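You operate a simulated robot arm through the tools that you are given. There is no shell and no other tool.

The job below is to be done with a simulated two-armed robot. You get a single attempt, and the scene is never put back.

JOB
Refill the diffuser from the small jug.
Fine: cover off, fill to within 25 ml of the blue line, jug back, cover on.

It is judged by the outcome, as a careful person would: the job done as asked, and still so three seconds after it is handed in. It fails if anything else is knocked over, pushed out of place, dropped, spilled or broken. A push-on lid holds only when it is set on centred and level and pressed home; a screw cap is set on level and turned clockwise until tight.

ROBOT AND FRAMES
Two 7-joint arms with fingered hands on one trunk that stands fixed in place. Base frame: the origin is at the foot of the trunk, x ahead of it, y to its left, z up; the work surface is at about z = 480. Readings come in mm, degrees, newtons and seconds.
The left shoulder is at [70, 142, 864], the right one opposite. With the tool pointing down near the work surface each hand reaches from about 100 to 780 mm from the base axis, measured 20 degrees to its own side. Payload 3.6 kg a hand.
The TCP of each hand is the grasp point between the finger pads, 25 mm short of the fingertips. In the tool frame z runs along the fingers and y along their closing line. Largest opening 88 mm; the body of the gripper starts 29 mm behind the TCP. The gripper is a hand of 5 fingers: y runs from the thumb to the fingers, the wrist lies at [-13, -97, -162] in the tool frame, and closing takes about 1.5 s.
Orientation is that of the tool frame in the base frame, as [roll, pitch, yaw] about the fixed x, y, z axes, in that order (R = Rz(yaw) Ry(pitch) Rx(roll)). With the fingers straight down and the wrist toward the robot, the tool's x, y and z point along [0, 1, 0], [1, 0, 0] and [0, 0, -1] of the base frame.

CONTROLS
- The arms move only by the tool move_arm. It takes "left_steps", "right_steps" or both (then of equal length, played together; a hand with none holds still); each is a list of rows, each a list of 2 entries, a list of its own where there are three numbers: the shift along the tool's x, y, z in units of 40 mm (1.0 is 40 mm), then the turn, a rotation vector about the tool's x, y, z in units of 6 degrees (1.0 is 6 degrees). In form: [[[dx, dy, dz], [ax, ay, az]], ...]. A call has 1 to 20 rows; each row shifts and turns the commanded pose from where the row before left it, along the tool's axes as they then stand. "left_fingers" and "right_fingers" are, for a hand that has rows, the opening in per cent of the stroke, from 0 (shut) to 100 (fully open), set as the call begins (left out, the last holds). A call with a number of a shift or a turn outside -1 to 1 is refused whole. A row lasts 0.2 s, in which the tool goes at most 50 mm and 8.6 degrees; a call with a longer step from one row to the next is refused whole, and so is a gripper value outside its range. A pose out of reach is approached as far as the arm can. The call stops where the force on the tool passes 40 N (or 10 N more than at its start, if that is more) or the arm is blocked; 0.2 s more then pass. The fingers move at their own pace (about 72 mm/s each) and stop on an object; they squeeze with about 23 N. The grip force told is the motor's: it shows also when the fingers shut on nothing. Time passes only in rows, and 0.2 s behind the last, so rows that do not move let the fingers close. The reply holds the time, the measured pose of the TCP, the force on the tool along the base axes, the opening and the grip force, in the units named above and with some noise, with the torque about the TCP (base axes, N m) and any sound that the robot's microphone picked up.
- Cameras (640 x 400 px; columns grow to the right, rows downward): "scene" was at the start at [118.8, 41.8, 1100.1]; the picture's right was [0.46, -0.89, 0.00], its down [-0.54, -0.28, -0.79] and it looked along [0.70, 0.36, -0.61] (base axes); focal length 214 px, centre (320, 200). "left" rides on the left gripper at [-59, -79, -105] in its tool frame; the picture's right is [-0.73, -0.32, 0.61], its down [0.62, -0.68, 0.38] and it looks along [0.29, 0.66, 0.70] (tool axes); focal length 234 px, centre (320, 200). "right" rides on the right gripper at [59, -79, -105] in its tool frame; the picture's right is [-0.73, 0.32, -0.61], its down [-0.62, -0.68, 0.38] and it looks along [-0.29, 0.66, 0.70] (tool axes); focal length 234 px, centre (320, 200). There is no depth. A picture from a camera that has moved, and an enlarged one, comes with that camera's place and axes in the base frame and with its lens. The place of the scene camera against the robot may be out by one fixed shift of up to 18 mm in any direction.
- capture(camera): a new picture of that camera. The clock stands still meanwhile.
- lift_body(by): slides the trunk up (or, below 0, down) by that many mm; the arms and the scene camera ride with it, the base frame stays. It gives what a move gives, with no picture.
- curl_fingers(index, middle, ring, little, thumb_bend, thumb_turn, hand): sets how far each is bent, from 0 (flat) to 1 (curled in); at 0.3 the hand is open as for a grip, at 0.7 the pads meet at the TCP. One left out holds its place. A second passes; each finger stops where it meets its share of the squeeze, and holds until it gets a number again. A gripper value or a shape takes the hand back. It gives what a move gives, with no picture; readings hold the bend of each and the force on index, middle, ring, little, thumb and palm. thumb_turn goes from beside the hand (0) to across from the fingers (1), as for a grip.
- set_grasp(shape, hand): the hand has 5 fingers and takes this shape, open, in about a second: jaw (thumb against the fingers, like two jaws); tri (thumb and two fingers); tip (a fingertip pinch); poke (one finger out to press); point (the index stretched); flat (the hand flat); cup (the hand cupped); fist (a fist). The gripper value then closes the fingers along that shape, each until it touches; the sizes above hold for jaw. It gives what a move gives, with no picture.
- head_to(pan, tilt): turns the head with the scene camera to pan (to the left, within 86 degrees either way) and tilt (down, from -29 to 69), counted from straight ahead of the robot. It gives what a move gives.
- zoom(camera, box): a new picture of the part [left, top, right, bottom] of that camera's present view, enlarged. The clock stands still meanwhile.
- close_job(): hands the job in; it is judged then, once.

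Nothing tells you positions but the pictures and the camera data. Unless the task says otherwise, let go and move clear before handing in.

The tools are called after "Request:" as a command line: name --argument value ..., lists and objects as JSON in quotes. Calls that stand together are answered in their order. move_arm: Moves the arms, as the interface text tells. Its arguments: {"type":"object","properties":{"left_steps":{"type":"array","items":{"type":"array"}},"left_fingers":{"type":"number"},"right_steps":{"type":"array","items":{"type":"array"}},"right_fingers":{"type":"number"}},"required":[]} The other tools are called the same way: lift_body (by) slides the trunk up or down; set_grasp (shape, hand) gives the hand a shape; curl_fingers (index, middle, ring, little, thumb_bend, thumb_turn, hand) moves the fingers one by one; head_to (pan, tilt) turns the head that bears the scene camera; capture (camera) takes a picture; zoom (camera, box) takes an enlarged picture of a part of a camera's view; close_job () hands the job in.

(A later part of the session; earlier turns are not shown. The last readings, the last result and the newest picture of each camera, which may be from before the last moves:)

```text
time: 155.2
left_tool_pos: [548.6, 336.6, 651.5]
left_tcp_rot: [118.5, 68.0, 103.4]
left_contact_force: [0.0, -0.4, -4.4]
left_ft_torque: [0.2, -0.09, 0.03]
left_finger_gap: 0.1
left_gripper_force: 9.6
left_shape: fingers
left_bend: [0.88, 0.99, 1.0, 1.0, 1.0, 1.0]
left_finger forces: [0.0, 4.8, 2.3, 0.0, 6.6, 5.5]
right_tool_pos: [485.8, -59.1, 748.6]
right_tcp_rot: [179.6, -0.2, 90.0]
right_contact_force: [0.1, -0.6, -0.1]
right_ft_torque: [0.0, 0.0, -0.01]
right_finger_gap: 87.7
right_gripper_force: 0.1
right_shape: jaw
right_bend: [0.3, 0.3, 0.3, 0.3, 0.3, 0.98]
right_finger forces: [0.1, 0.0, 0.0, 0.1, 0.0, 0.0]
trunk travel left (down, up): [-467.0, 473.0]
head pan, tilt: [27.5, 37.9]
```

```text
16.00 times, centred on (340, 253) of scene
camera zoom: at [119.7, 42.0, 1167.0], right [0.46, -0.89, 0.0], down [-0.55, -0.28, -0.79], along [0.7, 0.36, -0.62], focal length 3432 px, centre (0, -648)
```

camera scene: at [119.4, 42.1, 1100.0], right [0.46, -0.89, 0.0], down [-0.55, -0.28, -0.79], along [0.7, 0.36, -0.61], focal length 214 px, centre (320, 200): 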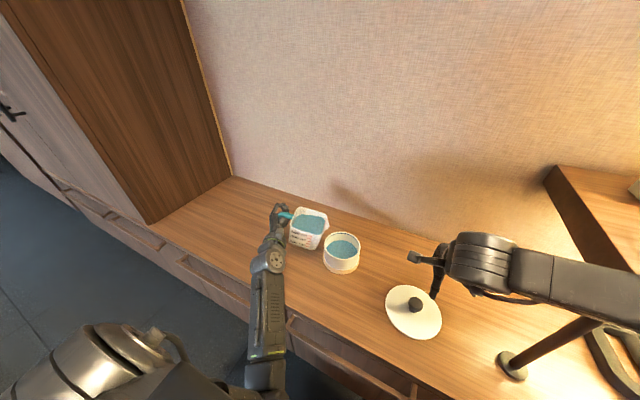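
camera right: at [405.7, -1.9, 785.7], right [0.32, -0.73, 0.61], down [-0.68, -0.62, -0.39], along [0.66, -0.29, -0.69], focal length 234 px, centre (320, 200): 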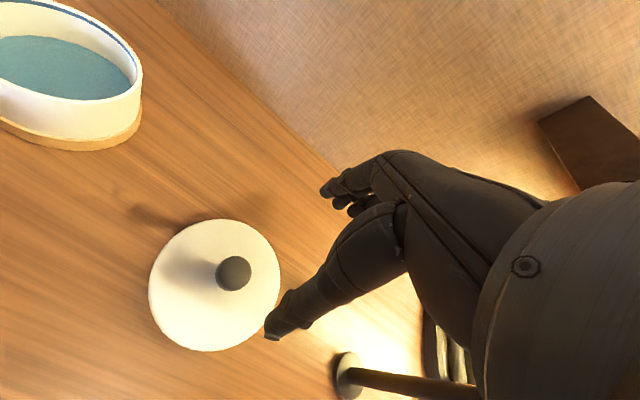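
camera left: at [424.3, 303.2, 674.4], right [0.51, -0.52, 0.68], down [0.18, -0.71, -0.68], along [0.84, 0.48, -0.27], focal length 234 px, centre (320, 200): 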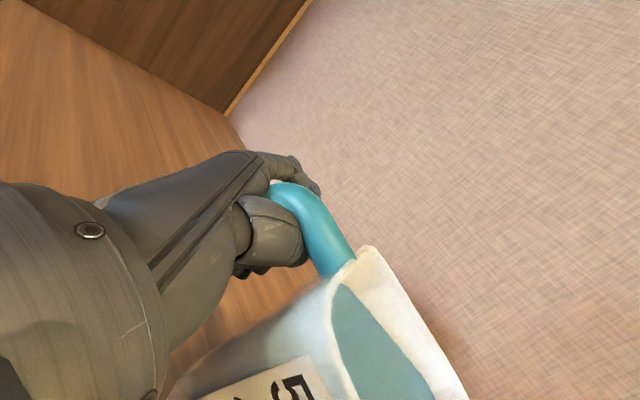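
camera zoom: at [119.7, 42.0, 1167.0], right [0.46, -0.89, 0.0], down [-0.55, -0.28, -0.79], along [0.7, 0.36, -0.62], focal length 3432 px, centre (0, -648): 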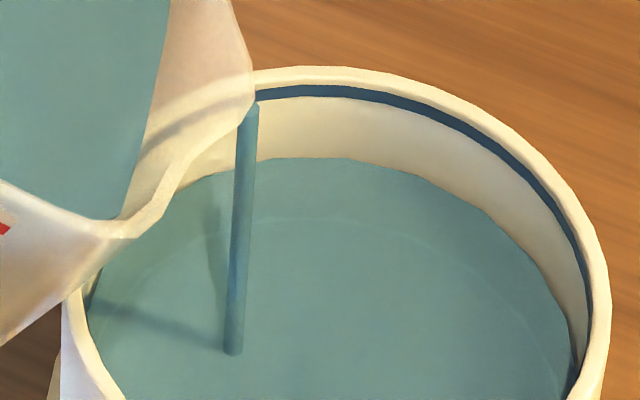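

Request:
move_arm --left_steps '[[[0, -0.012, 0.006], [0, 0.0807, 0.1454]], [[0, -0.012, 0.006], [0, 0.0807, 0.1454]], [[0, -0.014, 0.007], [0, 0.0807, 0.1454]], [[0, -0.014, 0.007], [0, 0.0807, 0.1454]], [[0, 0, 0], [0, 0, 0]], [[0, 0, 0], [0, 0, 0]], [[0, 0, 0], [0, 0, 0]], [[0, 0, 0], [0, 0, 0]], [[0, 0, 0], [0, 0, 0]]]'

Request:
zoom --camera "scene" --box '[322, 241, 358, 265]'

Request:
zoom --camera "scene" --box '[290, 210, 370, 280]'

```text
time: 157.2
left_tool_pos: [549.4, 336.0, 649.8]
left_tcp_rot: [118.4, 64.1, 103.5]
left_contact_force: [-0.4, 0.2, -3.5]
left_ft_torque: [0.14, -0.08, 0.02]
left_finger_gap: 0.3
left_gripper_force: 8.6
left_shape: fingers
left_bend: [0.88, 0.99, 1.0, 1.0, 1.0, 1.0]
left_finger forces: [0.1, 4.5, 2.4, 0.1, 5.9, 4.9]
right_tool_pos: [484.5, -60.0, 749.8]
right_tcp_rot: [179.7, -0.1, 90.0]
right_contact_force: [0.2, 0.6, -0.1]
right_ft_torque: [-0.03, 0.01, 0.0]
right_finger_gap: 87.3
right_gripper_force: 0.0
right_shape: jaw
right_bend: [0.3, 0.3, 0.3, 0.3, 0.3, 0.98]
right_finger forces: [0.1, 0.0, 0.0, 0.0, 0.0, 0.1]
trunk travel left (down, up): [-467.0, 473.0]
head pan, tilt: [27.5, 37.9]
```

```text
16.00 times, centred on (340, 253) of scene
camera zoom: at [119.3, 42.0, 1167.0], right [0.46, -0.89, 0.0], down [-0.55, -0.28, -0.79], along [0.7, 0.36, -0.61], focal length 3432 px, centre (0, -648)
```

zoom: 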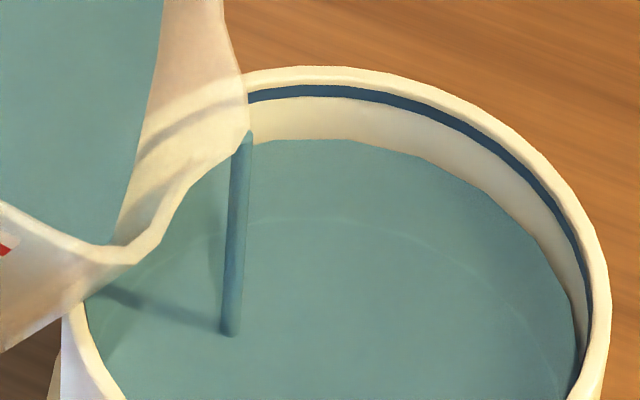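

```text
5.71 times, centred on (330, 245) of scene
camera zoom: at [119.3, 42.0, 1167.0], right [0.46, -0.89, 0.0], down [-0.55, -0.28, -0.79], along [0.7, 0.36, -0.61], focal length 1226 px, centre (263, -57)
```

zoom: 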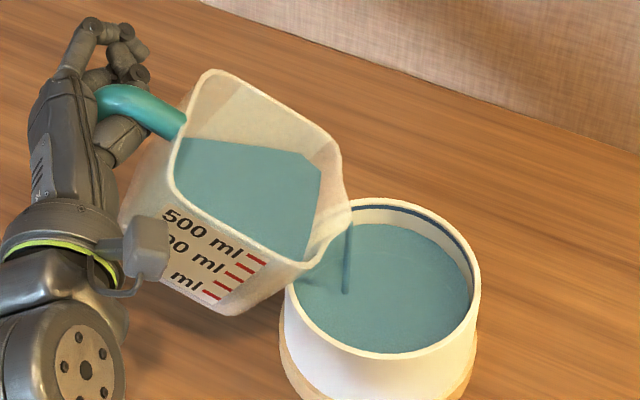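

Request:
move_arm --left_steps '[[[0, -0.015, 0.008], [0, 0.0807, 0.1454]], [[0, -0.015, 0.008], [0, 0.0807, 0.1454]], [[0, -0.015, 0.008], [0, 0.0807, 0.1454]], [[0, 0, 0], [0, 0, 0]], [[0, 0, 0], [0, 0, 0]], [[0, 0, 0], [0, 0, 0]]]'

Request:
zoom --camera "scene" --box '[322, 241, 358, 265]'

Request:
zoom --camera "scene" --box '[290, 210, 370, 280]'

```text
time: 158.7
left_tool_pos: [549.5, 333.4, 649.0]
left_tcp_rot: [118.4, 61.2, 103.5]
left_contact_force: [0.1, 0.4, -3.8]
left_ft_torque: [0.1, -0.05, -0.01]
left_finger_gap: 0.0
left_gripper_force: 8.5
left_shape: fingers
left_bend: [0.88, 0.99, 1.0, 1.0, 1.0, 1.0]
left_finger forces: [0.0, 4.5, 2.3, 0.0, 5.5, 4.6]
right_tool_pos: [484.0, -59.3, 747.6]
right_tcp_rot: [179.7, -0.1, 90.0]
right_contact_force: [-0.1, -0.6, 0.5]
right_ft_torque: [0.01, -0.02, 0.02]
right_finger_gap: 87.8
right_gripper_force: 0.1
right_shape: jaw
right_bend: [0.3, 0.3, 0.3, 0.3, 0.3, 0.98]
right_finger forces: [0.1, 0.1, 0.0, 0.1, 0.1, 0.0]
trunk travel left (down, up): [-467.0, 473.0]
head pan, tilt: [27.5, 37.9]
```

```text
16.00 times, centred on (340, 253) of scene
camera zoom: at [119.2, 41.9, 1167.0], right [0.46, -0.89, 0.0], down [-0.55, -0.28, -0.79], along [0.7, 0.36, -0.61], focal length 3432 px, centre (0, -648)
```

zoom: 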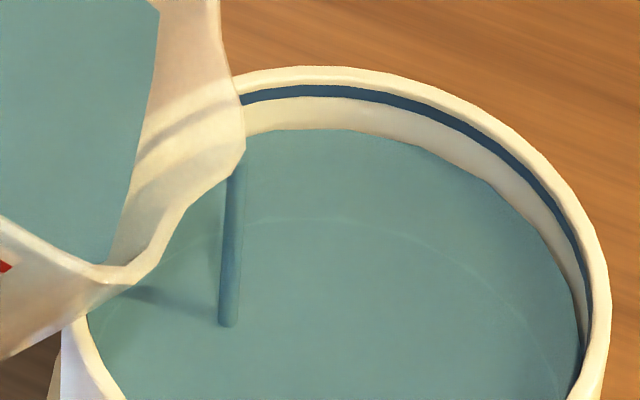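

```text
5.71 times, centred on (330, 245) of scene
camera zoom: at [119.2, 41.9, 1167.0], right [0.46, -0.89, 0.0], down [-0.55, -0.28, -0.79], along [0.7, 0.36, -0.61], focal length 1226 px, centre (263, -57)
```

zoom: 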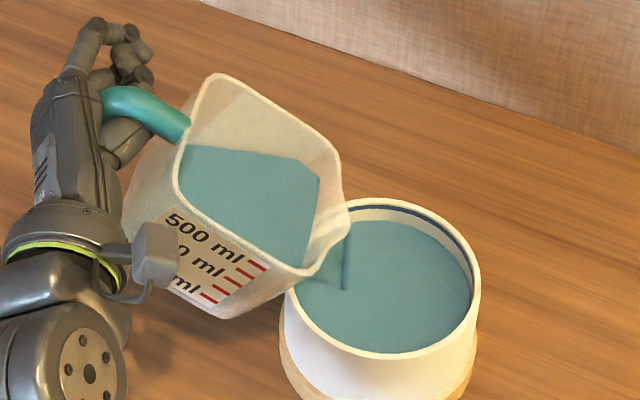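

Request:
move_arm --left_steps '[[[0, -0.017, 0.009], [0, 0.0807, 0.1454]], [[0, -0.017, 0.009], [0, 0.0807, 0.1454]], [[0, -0.017, 0.009], [0, 0.0807, 0.1454]], [[0, 0, 0], [0, 0, 0]], [[0, 0, 0], [0, 0, 0]], [[0, 0, 0], [0, 0, 0]], [[0, 0, 0], [0, 0, 0]], [[0, 0, 0], [0, 0, 0]]]'

Request:
zoom --camera "scene" --box '[322, 241, 358, 265]'

Request:
zoom --camera "scene" --box '[290, 210, 370, 280]'

```text
time: 160.4
left_tool_pos: [550.7, 330.4, 647.7]
left_tcp_rot: [118.6, 58.2, 103.6]
left_contact_force: [0.6, 0.0, -2.1]
left_ft_torque: [0.14, -0.06, 0.0]
left_finger_gap: 0.0
left_gripper_force: 8.2
left_shape: fingers
left_bend: [0.88, 0.99, 1.0, 1.0, 1.0, 1.0]
left_finger forces: [0.1, 4.3, 2.3, 0.0, 5.2, 4.3]
right_tool_pos: [485.6, -59.5, 748.2]
right_tcp_rot: [179.7, 0.0, 90.0]
right_contact_force: [0.1, 0.1, -0.5]
right_ft_torque: [0.03, -0.02, 0.0]
right_finger_gap: 87.7
right_gripper_force: 0.2
right_shape: jaw
right_bend: [0.3, 0.3, 0.3, 0.3, 0.3, 0.98]
right_finger forces: [0.0, 0.0, 0.0, 0.1, 0.0, 0.0]
trunk travel left (down, up): [-467.0, 473.0]
head pan, tilt: [27.5, 37.9]
```

```text
16.00 times, centred on (340, 253) of scene
camera zoom: at [119.2, 41.9, 1167.0], right [0.46, -0.89, 0.0], down [-0.55, -0.28, -0.79], along [0.7, 0.36, -0.61], focal length 3432 px, centre (0, -648)
```

zoom: 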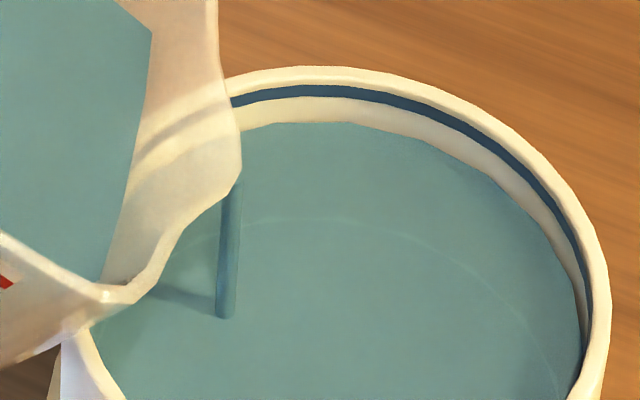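

```text
5.71 times, centred on (330, 245) of scene
camera zoom: at [119.2, 41.9, 1167.0], right [0.46, -0.89, 0.0], down [-0.55, -0.28, -0.79], along [0.7, 0.36, -0.61], focal length 1226 px, centre (263, -57)
```

zoom: 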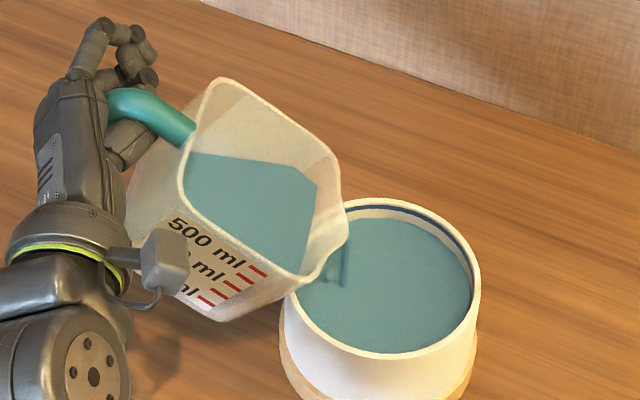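

Request:
move_arm --left_steps '[[[0, -0.02, 0.011], [0, 0.0807, 0.1454]], [[0, -0.02, 0.011], [0, 0.0807, 0.1454]], [[0, -0.02, 0.011], [0, 0.0807, 0.1454]], [[0, 0, 0], [0, 0, 0]], [[0, 0, 0], [0, 0, 0]], [[0, 0, 0], [0, 0, 0]], [[0, 0, 0], [0, 0, 0]], [[0, 0, 0], [0, 0, 0]]]'

Request:
zoom --camera "scene" --box '[322, 241, 358, 265]'

Request:
zoom --camera "scene" --box '[290, 210, 370, 280]'

```text
time: 162.2
left_tool_pos: [550.2, 329.0, 647.7]
left_tcp_rot: [118.6, 55.2, 103.5]
left_contact_force: [-0.3, 0.1, -2.8]
left_ft_torque: [0.12, -0.08, 0.0]
left_finger_gap: 0.1
left_gripper_force: 8.3
left_shape: fingers
left_bend: [0.89, 0.99, 1.0, 1.0, 1.0, 1.0]
left_finger forces: [0.0, 4.2, 2.3, 0.0, 5.1, 4.1]
right_tool_pos: [485.1, -59.4, 748.4]
right_tcp_rot: [179.7, -0.2, 90.0]
right_contact_force: [-0.8, -0.2, 0.8]
right_ft_torque: [-0.01, -0.01, 0.02]
right_finger_gap: 87.6
right_gripper_force: 0.1
right_shape: jaw
right_bend: [0.3, 0.3, 0.3, 0.3, 0.3, 0.98]
right_finger forces: [0.0, 0.0, 0.0, 0.1, 0.0, 0.0]
trunk travel left (down, up): [-467.0, 473.0]
head pan, tilt: [27.5, 37.9]
```

```text
16.00 times, centred on (340, 253) of scene
camera zoom: at [119.2, 41.9, 1167.0], right [0.46, -0.89, 0.0], down [-0.55, -0.28, -0.79], along [0.7, 0.36, -0.61], focal length 3432 px, centre (0, -648)
```

zoom: 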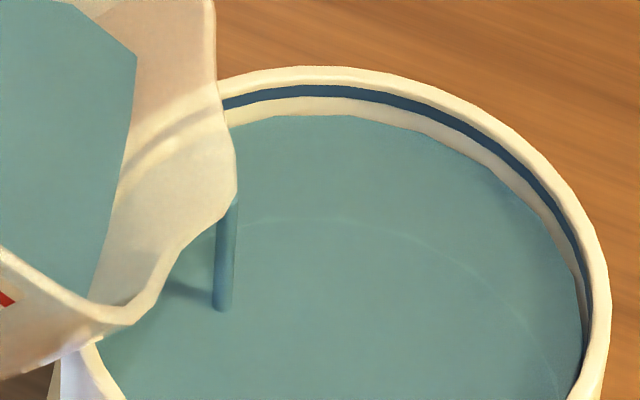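

```text
5.71 times, centred on (330, 245) of scene
camera zoom: at [119.2, 41.9, 1167.0], right [0.46, -0.89, 0.0], down [-0.55, -0.28, -0.79], along [0.7, 0.36, -0.61], focal length 1226 px, centre (263, -57)
```

zoom: 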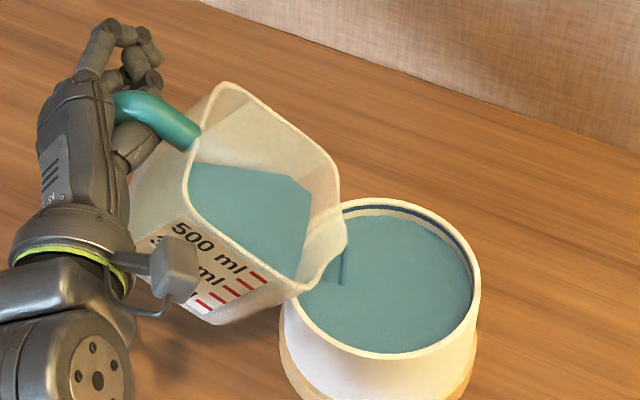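

Request:
lift_body --by 10

Request:
move_arm --left_steps '[[[0, -0.024, 0.013], [0, 0.0807, 0.1454]], [[0, -0.024, 0.013], [0, 0.0807, 0.1454]], [[0, -0.024, 0.013], [0, 0.0807, 0.1454]], [[0, 0, 0], [0, 0, 0]], [[0, 0, 0], [0, 0, 0]], [[0, 0, 0], [0, 0, 0]]]'

Request:
zoom --camera "scene" --box '[322, 244, 358, 268]'

Request:
zoom --camera "scene" --box '[290, 210, 370, 280]'

```text
time: 162.8
left_tool_pos: [550.4, 328.2, 656.8]
left_tcp_rot: [118.6, 55.2, 103.6]
left_contact_force: [0.3, -0.5, -2.3]
left_ft_torque: [0.11, -0.07, 0.02]
left_finger_gap: 0.0
left_gripper_force: 7.8
left_shape: fingers
left_bend: [0.89, 0.99, 1.0, 1.0, 1.0, 1.0]
left_finger forces: [0.0, 4.3, 2.3, 0.0, 5.0, 4.1]
right_tool_pos: [484.1, -58.7, 758.2]
right_tcp_rot: [179.7, -0.1, 90.1]
right_contact_force: [0.4, -0.2, -0.2]
right_ft_torque: [-0.02, 0.02, 0.05]
right_finger_gap: 87.8
right_gripper_force: 0.0
right_shape: jaw
right_bend: [0.3, 0.3, 0.3, 0.3, 0.3, 0.98]
right_finger forces: [0.1, 0.0, 0.0, 0.1, 0.1, 0.1]
trunk travel left (down, up): [-477.0, 463.0]
head pan, tilt: [27.5, 37.9]
```

```text
time: 164.2
left_tool_pos: [551.0, 327.2, 655.4]
left_tcp_rot: [118.6, 52.1, 103.7]
left_contact_force: [0.2, -0.9, -3.0]
left_ft_torque: [0.08, -0.06, 0.03]
left_finger_gap: 0.2
left_gripper_force: 7.7
left_shape: fingers
left_bend: [0.89, 0.99, 1.0, 1.0, 1.0, 1.0]
left_finger forces: [0.0, 4.1, 2.3, 0.0, 4.6, 3.9]
right_tool_pos: [484.4, -59.7, 759.2]
right_tcp_rot: [179.7, 0.0, 90.0]
right_contact_force: [0.1, 0.3, 0.1]
right_ft_torque: [0.03, 0.01, -0.01]
right_finger_gap: 87.5
right_gripper_force: 0.0
right_shape: jaw
right_bend: [0.3, 0.3, 0.3, 0.3, 0.3, 0.98]
right_finger forces: [0.1, 0.1, 0.1, 0.0, 0.1, 0.0]
trunk travel left (down, up): [-477.0, 463.0]
head pan, tilt: [27.5, 37.9]
```

```text
16.00 times, centred on (340, 256) of scene
camera zoom: at [119.2, 41.9, 1177.0], right [0.46, -0.89, 0.0], down [-0.55, -0.28, -0.79], along [0.7, 0.36, -0.61], focal length 3432 px, centre (0, -696)
```

zoom: 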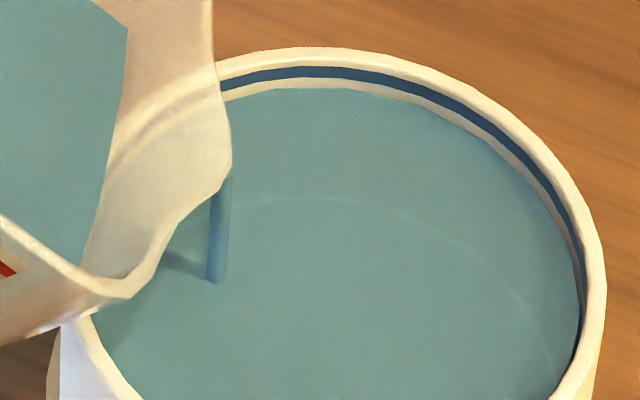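

```text
5.71 times, centred on (330, 245) of scene
camera zoom: at [119.2, 41.9, 1177.0], right [0.46, -0.89, 0.0], down [-0.55, -0.28, -0.79], along [0.7, 0.36, -0.61], focal length 1226 px, centre (263, -57)
```

zoom: 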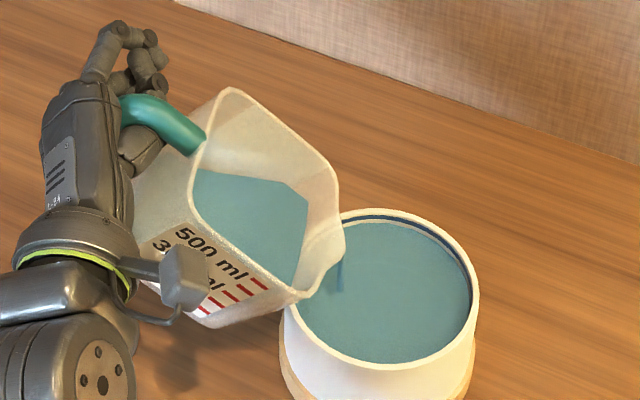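

Only about 40 ml short of the line's centre now. I'll hold this tilt and let it creep up, checking often.

Request:
move_arm --left_steps '[[[0, 0, 0], [0, 0, 0]], [[0, 0, 0], [0, 0, 0]], [[0, 0, 0], [0, 0, 0]], [[0, 0, 0], [0, 0, 0]], [[0, 0, 0], [0, 0, 0]]]'

Request:
zoom --camera "scene" --box '[322, 244, 358, 268]'

```text
time: 165.4
left_tool_pos: [551.9, 325.3, 654.7]
left_tcp_rot: [118.6, 52.1, 103.7]
left_contact_force: [0.7, 0.5, -2.4]
left_ft_torque: [0.08, -0.06, -0.01]
left_finger_gap: 0.1
left_gripper_force: 7.8
left_shape: fingers
left_bend: [0.89, 0.99, 1.0, 1.0, 1.0, 1.0]
left_finger forces: [0.1, 4.1, 2.4, 0.0, 4.5, 3.7]
right_tool_pos: [485.1, -58.2, 758.6]
right_tcp_rot: [179.7, -0.1, 90.0]
right_contact_force: [0.1, -0.1, 0.3]
right_ft_torque: [0.0, -0.01, -0.02]
right_finger_gap: 88.1
right_gripper_force: 0.1
right_shape: jaw
right_bend: [0.3, 0.3, 0.3, 0.3, 0.3, 0.98]
right_finger forces: [0.0, 0.0, 0.0, 0.1, 0.0, 0.0]
trunk travel left (down, up): [-477.0, 463.0]
head pan, tilt: [27.5, 37.9]
```

```text
16.00 times, centred on (340, 256) of scene
camera zoom: at [119.2, 41.9, 1177.0], right [0.46, -0.89, 0.0], down [-0.55, -0.28, -0.79], along [0.7, 0.36, -0.61], focal length 3432 px, centre (0, -696)
```

zoom: 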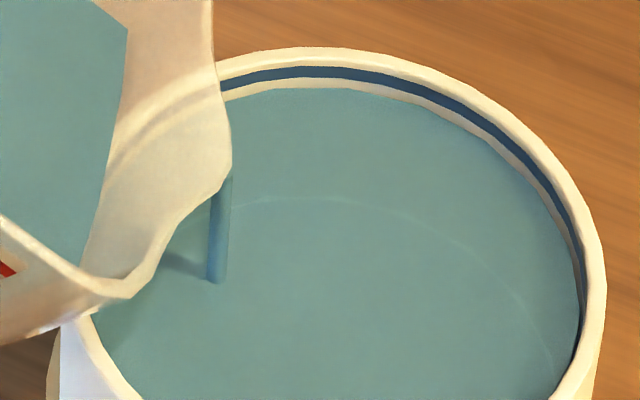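

Request:
move_arm --left_steps '[[[0, -0.025, 0.014], [0, 0.0807, 0.1454]], [[0, -0.025, 0.014], [0, 0.0807, 0.1454]], [[0, -0.025, 0.014], [0, 0.0807, 0.1454]], [[0, 0, 0], [0, 0, 0]], [[0, 0, 0], [0, 0, 0]], [[0, 0, 0], [0, 0, 0]], [[0, 0, 0], [0, 0, 0]], [[0, 0, 0], [0, 0, 0]], [[0, 0, 0], [0, 0, 0]]]'

Request:
zoom --camera "scene" --box '[322, 244, 358, 268]'

Request:
zoom --camera "scene" --box '[290, 210, 370, 280]'

```text
time: 167.4
left_tool_pos: [552.4, 323.1, 652.8]
left_tcp_rot: [118.6, 49.2, 103.5]
left_contact_force: [0.1, 0.2, -2.8]
left_ft_torque: [0.1, -0.02, 0.04]
left_finger_gap: 0.0
left_gripper_force: 6.9
left_shape: fingers
left_bend: [0.89, 0.99, 1.0, 1.0, 1.0, 1.0]
left_finger forces: [0.0, 4.0, 2.3, 0.1, 4.4, 3.5]
right_tool_pos: [484.4, -59.5, 759.4]
right_tcp_rot: [179.8, 0.0, 90.0]
right_contact_force: [0.5, -0.3, -0.1]
right_ft_torque: [0.0, 0.0, 0.0]
right_finger_gap: 87.7
right_gripper_force: 0.0
right_shape: jaw
right_bend: [0.3, 0.3, 0.3, 0.3, 0.3, 0.98]
right_finger forces: [0.1, 0.0, 0.0, 0.0, 0.1, 0.0]
trunk travel left (down, up): [-477.0, 463.0]
head pan, tilt: [27.5, 37.9]
```

```text
16.00 times, centred on (340, 256) of scene
camera zoom: at [119.1, 41.9, 1177.0], right [0.46, -0.89, 0.0], down [-0.55, -0.28, -0.79], along [0.7, 0.36, -0.61], focal length 3432 px, centre (0, -696)
```

zoom: 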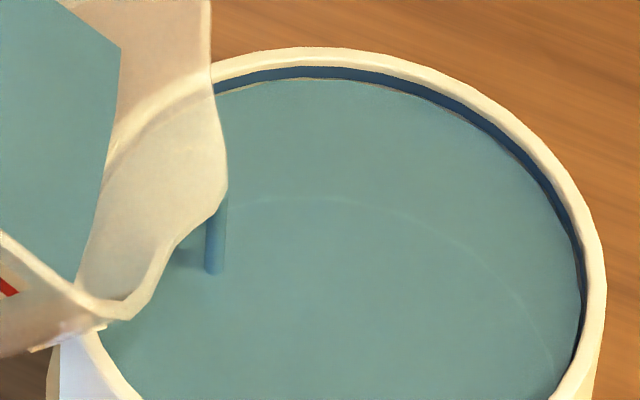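

```text
5.71 times, centred on (330, 245) of scene
camera zoom: at [119.1, 41.9, 1177.0], right [0.46, -0.89, 0.0], down [-0.55, -0.28, -0.79], along [0.7, 0.36, -0.61], focal length 1226 px, centre (263, -57)
```

zoom: 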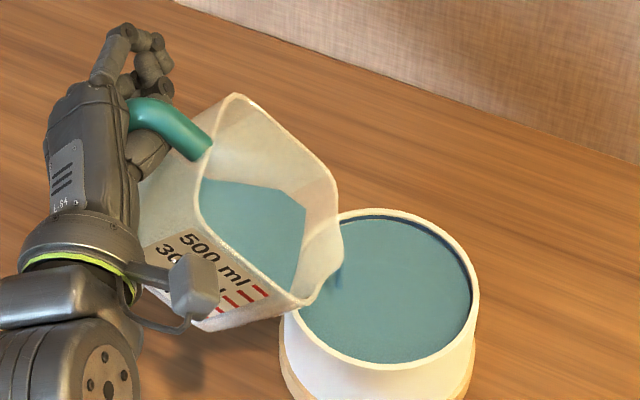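

The water has reached the lower edge of the blue line. Two degrees more will bring it to about the middle of the line.

Request:
move_arm --left_steps '[[[0, -0.025, 0.014], [0, 0.0807, 0.1454]], [[0, -0.025, 0.014], [0, 0.0807, 0.1454]], [[0, 0, 0], [0, 0, 0]], [[0, 0, 0], [0, 0, 0]], [[0, 0, 0], [0, 0, 0]], [[0, 0, 0], [0, 0, 0]], [[0, 0, 0], [0, 0, 0]]]'

Request:
zoom --camera "scene" --box '[322, 244, 358, 268]'

Request:
zoom --camera "scene" --box '[332, 244, 350, 256]'

```text
time: 169.0
left_tool_pos: [552.5, 321.6, 650.3]
left_tcp_rot: [118.6, 47.3, 103.6]
left_contact_force: [1.0, -0.6, -1.7]
left_ft_torque: [0.06, -0.08, 0.02]
left_finger_gap: 0.2
left_gripper_force: 6.9
left_shape: fingers
left_bend: [0.89, 0.99, 1.0, 1.0, 1.0, 1.0]
left_finger forces: [0.0, 3.9, 2.3, 0.0, 4.3, 3.6]
right_tool_pos: [481.9, -60.1, 757.6]
right_tcp_rot: [179.6, 0.0, 90.0]
right_contact_force: [0.0, -0.7, -0.8]
right_ft_torque: [-0.02, -0.02, 0.0]
right_finger_gap: 87.8
right_gripper_force: 0.0
right_shape: jaw
right_bend: [0.3, 0.3, 0.3, 0.3, 0.3, 0.98]
right_finger forces: [0.0, 0.1, 0.0, 0.0, 0.1, 0.0]
trunk travel left (down, up): [-477.0, 463.0]
head pan, tilt: [27.5, 37.9]
```

```text
16.00 times, centred on (340, 256) of scene
camera zoom: at [119.1, 41.9, 1177.0], right [0.46, -0.89, 0.0], down [-0.55, -0.28, -0.79], along [0.7, 0.36, -0.61], focal length 3432 px, centre (0, -696)
```

zoom: 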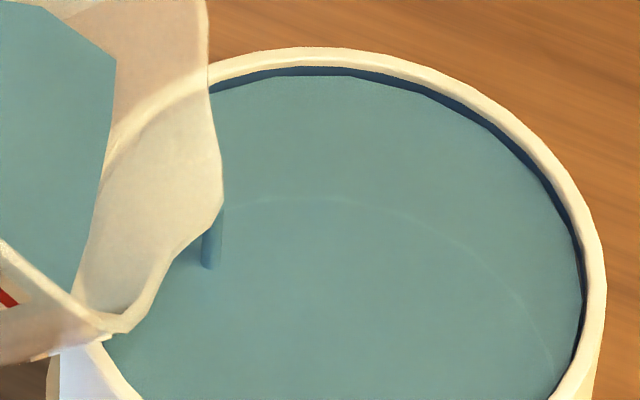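

```text
16.00 times, centred on (341, 250) of scene
camera zoom: at [119.1, 41.9, 1177.0], right [0.46, -0.89, 0.0], down [-0.55, -0.28, -0.79], along [0.7, 0.36, -0.61], focal length 3432 px, centre (-16, -600)
```

zoom: 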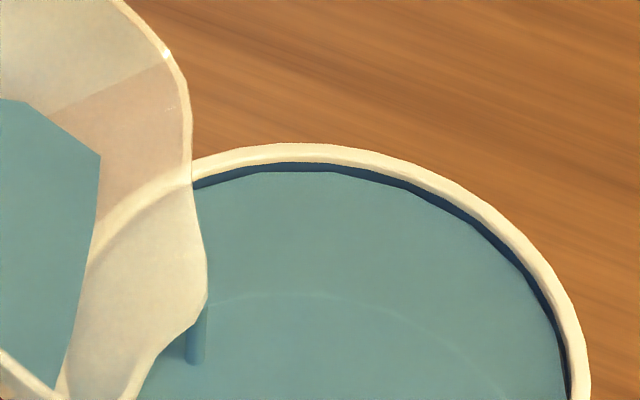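

The water now sits within the blue line's width, about 10 ml from its centre. I'll tilt the jug back upright, drawing it slightly away.

Request:
move_arm --left_steps '[[[0, 0, 0], [0, -0.242, -0.436]], [[0, 0, 0], [0, -0.242, -0.436]], [[0, 0, 0], [0, -0.242, -0.436]], [[0, 0, 0], [0, -0.242, -0.436]], [[0.01, 0.018, -0.01], [0, -0.242, -0.436]], [[0.01, 0.018, -0.01], [0, -0.1614, -0.2908]], [[0.01, 0.018, -0.01], [0, -0.1614, -0.2908]], [[0.01, 0.018, -0.01], [0, -0.1614, -0.2908]], [[0.01, 0.018, -0.01], [0, -0.1614, -0.2908]], [[0.01, 0.018, -0.01], [0, -0.1614, -0.2908]], [[0, 0, 0], [0, 0, 0]]]'

Request:
zoom --camera "scene" --box '[280, 200, 380, 290]'

Request:
zoom --camera "scene" --box '[322, 244, 358, 268]'

```text
time: 171.4
left_tool_pos: [551.4, 328.1, 651.9]
left_tcp_rot: [118.3, 72.2, 103.2]
left_contact_force: [-0.6, -0.5, -1.2]
left_ft_torque: [0.11, -0.05, 0.02]
left_finger_gap: 0.1
left_gripper_force: 7.7
left_shape: fingers
left_bend: [0.89, 0.99, 1.0, 1.0, 1.0, 1.0]
left_finger forces: [0.0, 4.4, 2.5, 0.0, 4.6, 4.1]
right_tool_pos: [485.0, -60.9, 758.1]
right_tcp_rot: [179.7, -0.1, 90.0]
right_contact_force: [0.1, -0.2, 0.1]
right_ft_torque: [-0.01, 0.01, -0.01]
right_finger_gap: 87.9
right_gripper_force: 0.2
right_shape: jaw
right_bend: [0.3, 0.3, 0.3, 0.3, 0.3, 0.98]
right_finger forces: [0.0, 0.1, 0.0, 0.0, 0.0, 0.0]
trunk travel left (down, up): [-477.0, 463.0]
head pan, tilt: [27.5, 37.9]
```

```text
4.44 times, centred on (330, 245) of scene
camera zoom: at [119.1, 41.9, 1177.0], right [0.46, -0.89, 0.0], down [-0.55, -0.28, -0.79], along [0.7, 0.36, -0.61], focal length 953 px, centre (276, 0)
```

zoom: 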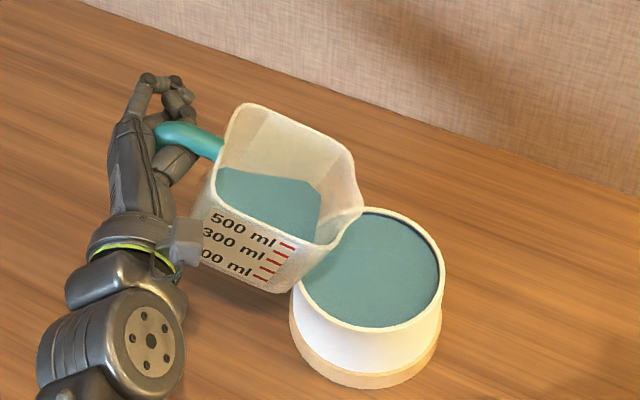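

```text
16.00 times, centred on (340, 256) of scene
camera zoom: at [119.1, 41.9, 1177.0], right [0.46, -0.89, 0.0], down [-0.55, -0.28, -0.79], along [0.7, 0.36, -0.61], focal length 3432 px, centre (0, -696)
```

zoom: 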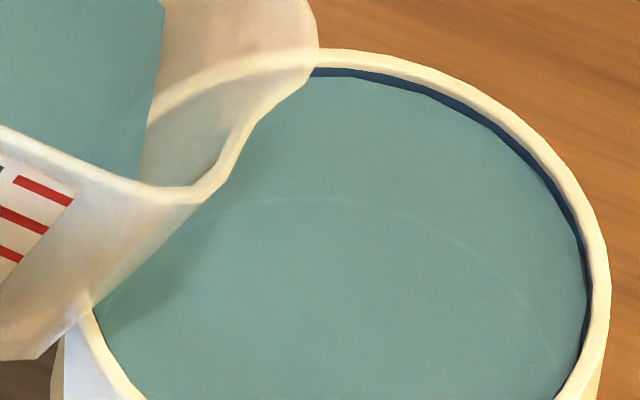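

Request:
move_arm --left_steps '[[[0.01, 0.043, -0.024], [0, -0.1614, -0.2908]], [[0.01, 0.043, -0.024], [0, -0.1614, -0.2908]], [[0.01, 0.043, -0.024], [0, -0.1614, -0.2908]], [[0.008, 0.05, -0.028], [0, -0.1614, -0.2908]], [[0.008, 0.06, -0.033], [0, -0.1614, -0.2908]], [[0.005, 0.08, -0.044], [0, -0.1614, -0.2908]], [[0.005, 0.1, -0.055], [0, -0.1614, -0.2908]], [[0, 0.12, -0.066], [0, -0.1614, -0.2908]], [[0, 0.15, -0.083], [0, -0.1614, -0.2908]], [[0, 0.15, -0.083], [0, 0, 0]], [[0, 0.15, -0.083], [0, 0, 0]], [[0, 0, 0], [0, 0, 0]]]'

Request:
zoom --camera "scene" --box '[270, 190, 390, 290]'

Request:
zoom --camera "scene" --box '[322, 244, 358, 268]'

```text
time: 174.0
left_tool_pos: [541.7, 371.4, 652.8]
left_tcp_rot: [17.2, 89.8, 2.1]
left_contact_force: [0.0, 0.3, -1.2]
left_ft_torque: [0.12, -0.07, 0.0]
left_finger_gap: 0.0
left_gripper_force: 7.6
left_shape: fingers
left_bend: [0.89, 0.99, 1.0, 1.0, 1.0, 1.0]
left_finger forces: [0.0, 4.3, 2.5, 0.0, 4.7, 4.1]
right_tool_pos: [484.4, -59.2, 758.1]
right_tcp_rot: [179.7, -0.1, 90.0]
right_contact_force: [0.5, 0.3, -0.4]
right_ft_torque: [0.01, 0.0, -0.02]
right_finger_gap: 87.7
right_gripper_force: 0.1
right_shape: jaw
right_bend: [0.3, 0.3, 0.3, 0.3, 0.3, 0.98]
right_finger forces: [0.0, 0.0, 0.1, 0.1, 0.0, 0.0]
trunk travel left (down, up): [-477.0, 463.0]
head pan, tilt: [27.5, 37.9]
```

```text
4.00 times, centred on (330, 240) of scene
camera zoom: at [119.1, 41.8, 1177.0], right [0.46, -0.89, 0.0], down [-0.55, -0.28, -0.79], along [0.7, 0.36, -0.61], focal length 858 px, centre (280, 40)
```

zoom: 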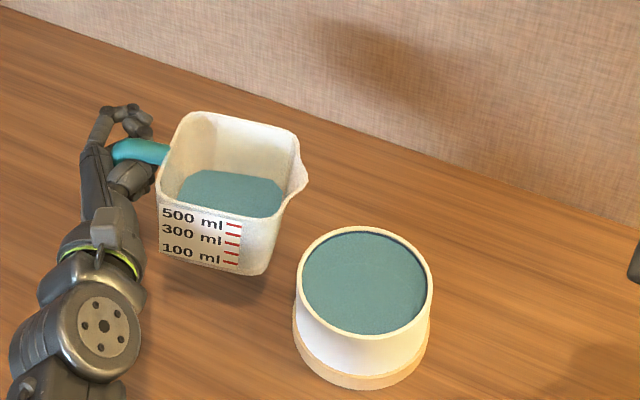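

```text
16.00 times, centred on (340, 256) of scene
camera zoom: at [119.1, 41.8, 1177.0], right [0.46, -0.89, 0.0], down [-0.55, -0.28, -0.79], along [0.7, 0.36, -0.61], focal length 3432 px, centre (0, -696)
```

zoom: 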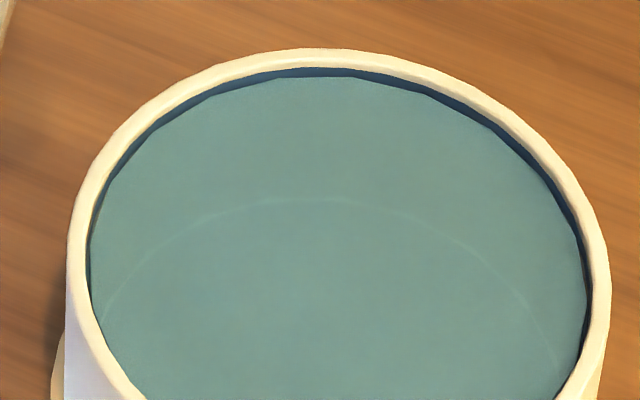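

The level sits inside the blue line's width. I'll carry the jug away to above its original place, turning it back to its first orientation, then inspect the level closely with the right-hand camera before setting the jug down.

Request:
move_arm --left_steps '[[[0, 0.15, -0.04], [0, 0, 0]], [[0, 0.25, -0.067], [0, 0, 0]], [[0, 0.28, -0.075], [0, 0, 0]], [[0, 0.28, -0.075], [0, 0, 0]], [[0, 0.28, -0.075], [0, 0, 0]], [[0, 0.28, -0.075], [0, 0, 0]], [[0, 0.2, -0.054], [0, 0, 0]], [[0, 0, 0], [0.4, 0, 0]], [[0, 0, 0], [0.5, 0, 0]], [[0, 0, 0], [0.5, 0, 0]], [[0, 0, 0], [0.5, 0, 0]], [[0, 0, 0], [0.43, 0, 0]], [[0, 0, 0], [0, 0, 0]]]'

Request:
capture --camera "scene"

Request:
zoom --camera "scene" --box '[240, 180, 380, 290]'

```text
time: 176.8
left_tool_pos: [539.9, 442.3, 652.7]
left_tcp_rot: [40.7, 89.7, 11.5]
left_contact_force: [0.1, -0.7, -1.6]
left_ft_torque: [0.13, -0.06, 0.02]
left_finger_gap: 0.3
left_gripper_force: 7.9
left_shape: fingers
left_bend: [0.89, 0.99, 1.0, 1.0, 1.0, 1.0]
left_finger forces: [0.0, 4.4, 2.6, 0.0, 4.3, 4.1]
right_tool_pos: [485.2, -60.6, 758.4]
right_tcp_rot: [179.6, -0.1, 90.0]
right_contact_force: [0.2, 0.4, 0.2]
right_ft_torque: [0.01, 0.01, 0.01]
right_finger_gap: 87.8
right_gripper_force: 0.0
right_shape: jaw
right_bend: [0.3, 0.3, 0.3, 0.3, 0.3, 0.98]
right_finger forces: [0.0, 0.1, 0.0, 0.0, 0.0, 0.1]
trunk travel left (down, up): [-477.0, 463.0]
head pan, tilt: [27.5, 37.9]
```

```text
taken
camera scene: at [119.1, 41.9, 1177.0], right [0.46, -0.89, 0.0], down [-0.55, -0.28, -0.79], along [0.7, 0.36, -0.61], focal length 214 px, centre (320, 200)
```

scene: 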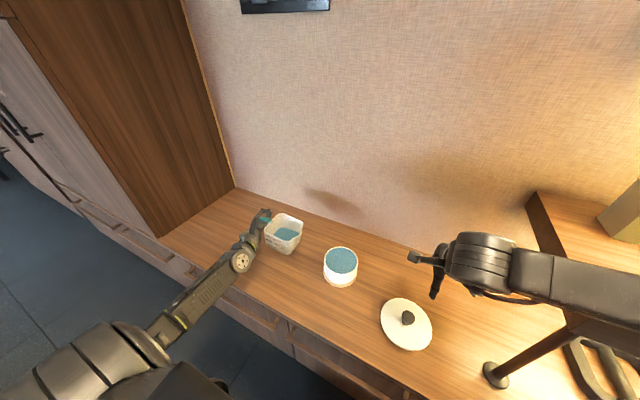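

```text
3.64 times, centred on (310, 235) of scene
camera zoom: at [119.1, 41.9, 1177.0], right [0.46, -0.89, 0.0], down [-0.55, -0.28, -0.79], along [0.7, 0.36, -0.61], focal length 780 px, centre (356, 73)
```

zoom: 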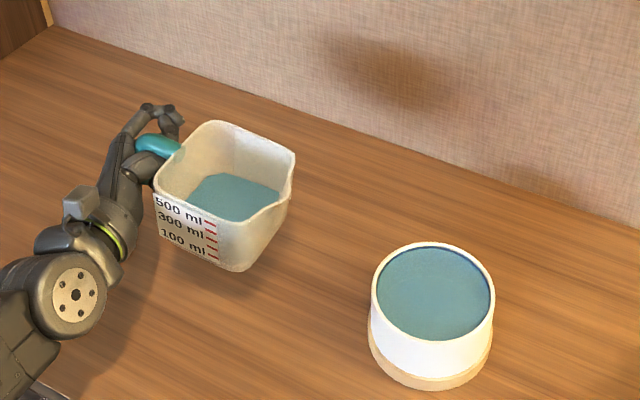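

Request:
move_arm --right_steps '[[[0.75, 0.07, 0.2], [0, 0, 0]], [[0.75, 0.07, 0.3], [0, 0, 0]], [[0.75, 0.07, 0.35], [0, 0, 0]], [[0.75, 0.07, 0.35], [0, 0, 0]], [[0.75, 0.07, 0.35], [0, 0, 0]], [[0.75, 0.07, 0.35], [0, 0, 0]], [[0.75, 0.07, 0.35], [0, 0, 0]], [[0, 0, 0], [0, 0, 0]]]'

Request:
capture --camera "right"

```text
time: 178.6
left_tool_pos: [541.5, 442.1, 652.1]
left_tcp_rot: [42.5, 89.6, 13.4]
left_contact_force: [-0.6, 0.0, -2.2]
left_ft_torque: [0.09, -0.04, 0.0]
left_finger_gap: 0.1
left_gripper_force: 7.3
left_shape: fingers
left_bend: [0.89, 0.99, 1.0, 1.0, 1.0, 1.0]
left_finger forces: [0.2, 4.6, 2.7, 0.0, 4.2, 4.1]
right_tool_pos: [505.0, 150.6, 669.7]
right_tcp_rot: [179.7, -0.2, 90.1]
right_contact_force: [-0.1, 0.3, -0.1]
right_ft_torque: [-0.01, -0.02, -0.01]
right_finger_gap: 87.7
right_gripper_force: 0.1
right_shape: jaw
right_bend: [0.3, 0.3, 0.3, 0.3, 0.3, 0.98]
right_finger forces: [0.0, 0.1, 0.0, 0.0, 0.0, 0.0]
trunk travel left (down, up): [-477.0, 463.0]
head pan, tilt: [27.5, 37.9]
```

```text
taken
camera right: at [426.6, 208.0, 773.0], right [0.32, -0.73, 0.61], down [-0.68, -0.62, -0.39], along [0.66, -0.29, -0.69], focal length 234 px, centre (320, 200)
```

right: 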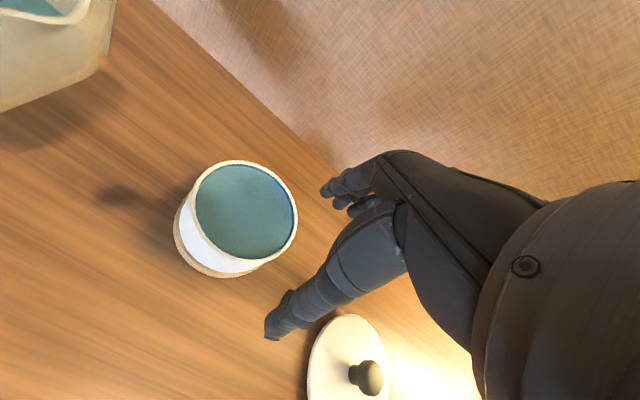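

Request:
zoom --camera "right" --box '[180, 150, 310, 280]'

Request:
zoom --camera "right" --box '[262, 165, 302, 190]'

```text
3.08 times, centred on (245, 215) of right
camera zoom: at [426.6, 208.0, 773.0], right [0.32, -0.73, 0.61], down [-0.68, -0.62, -0.39], along [0.66, -0.29, -0.69], focal length 720 px, centre (551, 154)
```

zoom: 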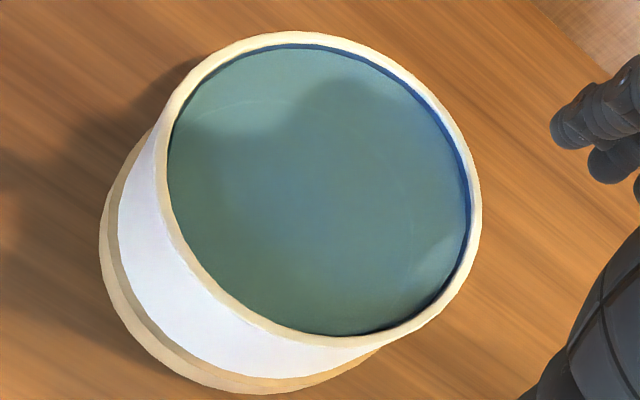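

```text
16.00 times, centred on (282, 178) of right
camera zoom: at [426.6, 208.0, 773.0], right [0.32, -0.73, 0.61], down [-0.68, -0.62, -0.39], along [0.66, -0.29, -0.69], focal length 3747 px, centre (928, 560)
```

zoom: 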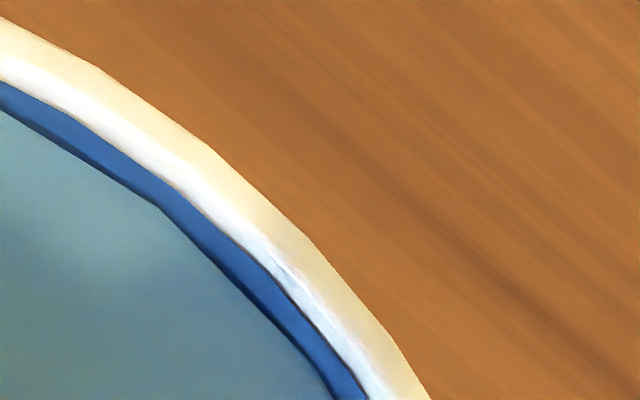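

The close view confirms it: water lies within the blue band, just under its middle (well within 25 ml). Now I take the right hand back over the cover and lower the trunk to set the jug down in its old place.

Request:
move_arm --right_steps '[[[-0.75, -0.07, -0.35], [0, 0, 0]], [[-0.75, -0.07, -0.35], [0, 0, 0]], [[-0.75, -0.07, -0.35], [0, 0, 0]], [[-0.75, -0.07, -0.3], [0, 0, 0]], [[-0.75, -0.07, -0.3], [0, 0, 0]], [[-0.75, -0.07, 0], [0, 0, 0]], [[-0.75, -0.07, 0], [0, 0, 0]], [[0, 0, 0], [0, 0, 0]]]'

Request:
lift_body --by -40

Request:
lift_body --by -37

Request:
zoom --camera "scene" --box '[230, 180, 350, 280]'

```text
time: 180.4
left_tool_pos: [540.7, 442.4, 653.1]
left_tcp_rot: [36.0, 89.6, 6.8]
left_contact_force: [-1.2, 0.3, -1.8]
left_ft_torque: [0.11, -0.07, 0.0]
left_finger_gap: 0.0
left_gripper_force: 7.7
left_shape: fingers
left_bend: [0.89, 0.99, 1.0, 1.0, 1.0, 1.0]
left_finger forces: [0.0, 4.5, 2.7, 0.2, 4.3, 4.0]
right_tool_pos: [485.6, -59.5, 735.1]
right_tcp_rot: [179.7, 0.0, 90.0]
right_contact_force: [0.1, -0.1, 0.3]
right_ft_torque: [-0.01, 0.01, 0.02]
right_finger_gap: 87.8
right_gripper_force: 0.0
right_shape: jaw
right_bend: [0.3, 0.3, 0.3, 0.3, 0.3, 0.98]
right_finger forces: [0.0, 0.1, 0.0, 0.0, 0.0, 0.0]
trunk travel left (down, up): [-477.0, 463.0]
head pan, tilt: [27.5, 37.9]
```

```text
time: 181.3
left_tool_pos: [540.4, 441.7, 613.6]
left_tcp_rot: [52.4, 89.7, 23.3]
left_contact_force: [-0.7, 0.5, -2.8]
left_ft_torque: [0.06, -0.08, -0.01]
left_finger_gap: 0.0
left_gripper_force: 7.6
left_shape: fingers
left_bend: [0.89, 0.99, 1.0, 1.0, 1.0, 1.0]
left_finger forces: [0.0, 4.5, 2.7, 0.0, 4.2, 4.1]
right_tool_pos: [483.1, -59.3, 695.2]
right_tcp_rot: [179.7, -0.1, 90.0]
right_contact_force: [0.0, 0.6, -0.2]
right_ft_torque: [0.0, 0.01, -0.02]
right_finger_gap: 87.9
right_gripper_force: 0.0
right_shape: jaw
right_bend: [0.3, 0.3, 0.3, 0.3, 0.3, 0.98]
right_finger forces: [0.0, 0.1, 0.1, 0.0, 0.0, 0.1]
trunk travel left (down, up): [-437.0, 503.0]
head pan, tilt: [27.5, 37.9]
```

```text
time: 182.1
left_tool_pos: [540.8, 442.3, 577.2]
left_tcp_rot: [41.0, 89.6, 11.9]
left_contact_force: [0.3, -0.1, -1.3]
left_ft_torque: [0.14, -0.04, 0.0]
left_finger_gap: 0.0
left_gripper_force: 7.6
left_shape: fingers
left_bend: [0.89, 0.99, 1.0, 1.0, 1.0, 1.0]
left_finger forces: [0.0, 4.5, 2.8, 0.0, 4.2, 4.0]
right_tool_pos: [484.2, -59.5, 658.1]
right_tcp_rot: [179.7, -0.1, 90.0]
right_contact_force: [-0.3, 0.2, 0.4]
right_ft_torque: [0.0, 0.01, -0.01]
right_finger_gap: 87.9
right_gripper_force: 0.1
right_shape: jaw
right_bend: [0.3, 0.3, 0.3, 0.3, 0.3, 0.98]
right_finger forces: [0.0, 0.0, 0.1, 0.0, 0.1, 0.0]
trunk travel left (down, up): [-400.0, 540.0]
head pan, tilt: [27.5, 37.9]
```

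```text
4.00 times, centred on (290, 230) of scene
camera zoom: at [118.8, 41.9, 1100.0], right [0.46, -0.89, 0.0], down [-0.54, -0.28, -0.79], along [0.7, 0.36, -0.61], focal length 858 px, centre (440, 80)
```

zoom: 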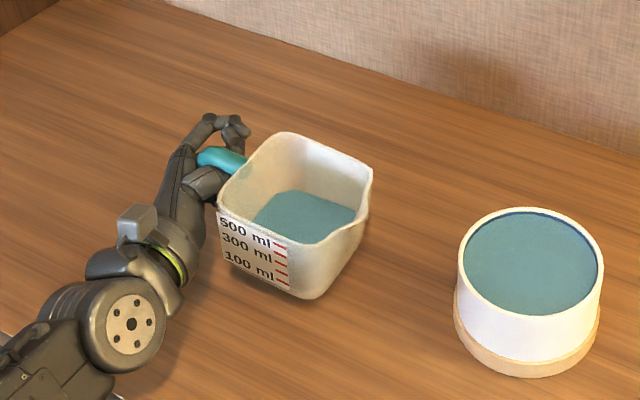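

The jug hangs above its place, slightly spout-down. I'll level it, correct the position by about 13 mm in x and 17 mm in y, and begin lowering.

Request:
move_arm --left_steps '[[[0, 0.175, 0.024], [0, -0.108, -0.194]], [[0, 0.175, 0.024], [0, -0.108, -0.194]], [[0, 0.175, 0.024], [0, -0.107, -0.195]], [[0.25, 0, 0], [0, 0, 0]], [[0.25, 0, 0], [0, 0, 0]], [[0.2, 0, 0], [0, 0, 0]], [[0, 0, 0], [0, 0, 0]]]'

Request:
zoom --camera "scene" --box '[230, 195, 310, 265]'

Request:
zoom --camera "scene" --box '[250, 205, 314, 269]'

```text
time: 183.7
left_tool_pos: [553.7, 457.0, 547.6]
left_tcp_rot: [-54.7, 86.0, -83.8]
left_contact_force: [-0.4, 0.3, -2.3]
left_ft_torque: [0.11, -0.08, 0.0]
left_finger_gap: 0.0
left_gripper_force: 7.7
left_shape: fingers
left_bend: [0.89, 0.99, 1.0, 1.0, 1.0, 1.0]
left_finger forces: [0.0, 4.5, 2.6, 0.0, 4.2, 4.0]
right_tool_pos: [484.4, -59.4, 658.2]
right_tcp_rot: [179.8, -0.1, 90.0]
right_contact_force: [-0.8, 0.2, -0.1]
right_ft_torque: [-0.02, -0.04, 0.0]
right_finger_gap: 87.8
right_gripper_force: 0.1
right_shape: jaw
right_bend: [0.3, 0.3, 0.3, 0.3, 0.3, 0.98]
right_finger forces: [0.0, 0.1, 0.0, 0.0, 0.0, 0.0]
trunk travel left (down, up): [-400.0, 540.0]
head pan, tilt: [27.5, 37.9]
```

```text
5.71 times, centred on (270, 230) of scene
camera zoom: at [119.1, 42.0, 1100.0], right [0.46, -0.89, 0.0], down [-0.55, -0.28, -0.79], along [0.7, 0.36, -0.61], focal length 1226 px, centre (606, 29)
```

zoom: 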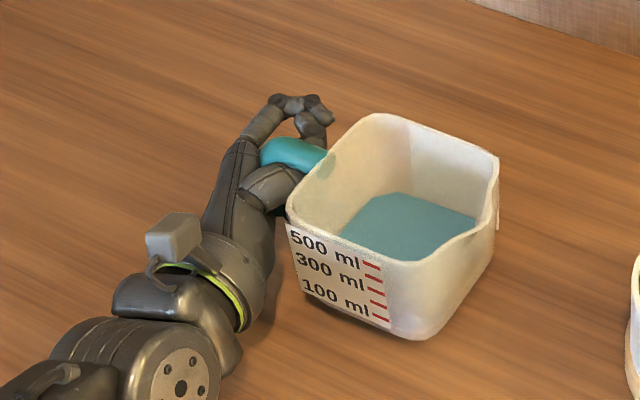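

```text
6.25 times, centred on (282, 237) of scene
camera zoom: at [119.1, 42.0, 1100.0], right [0.46, -0.89, 0.0], down [-0.55, -0.28, -0.79], along [0.7, 0.36, -0.61], focal length 1340 px, centre (558, -31)
```

zoom: 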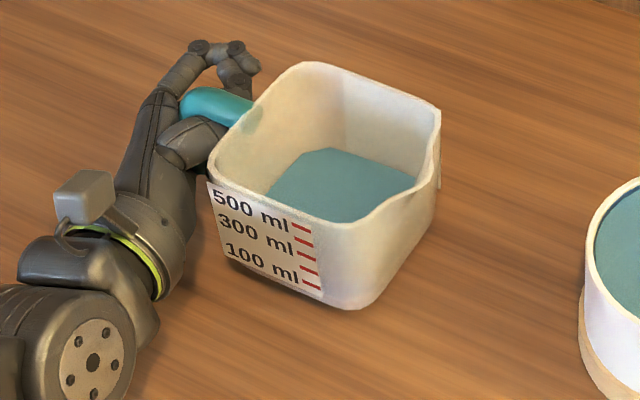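

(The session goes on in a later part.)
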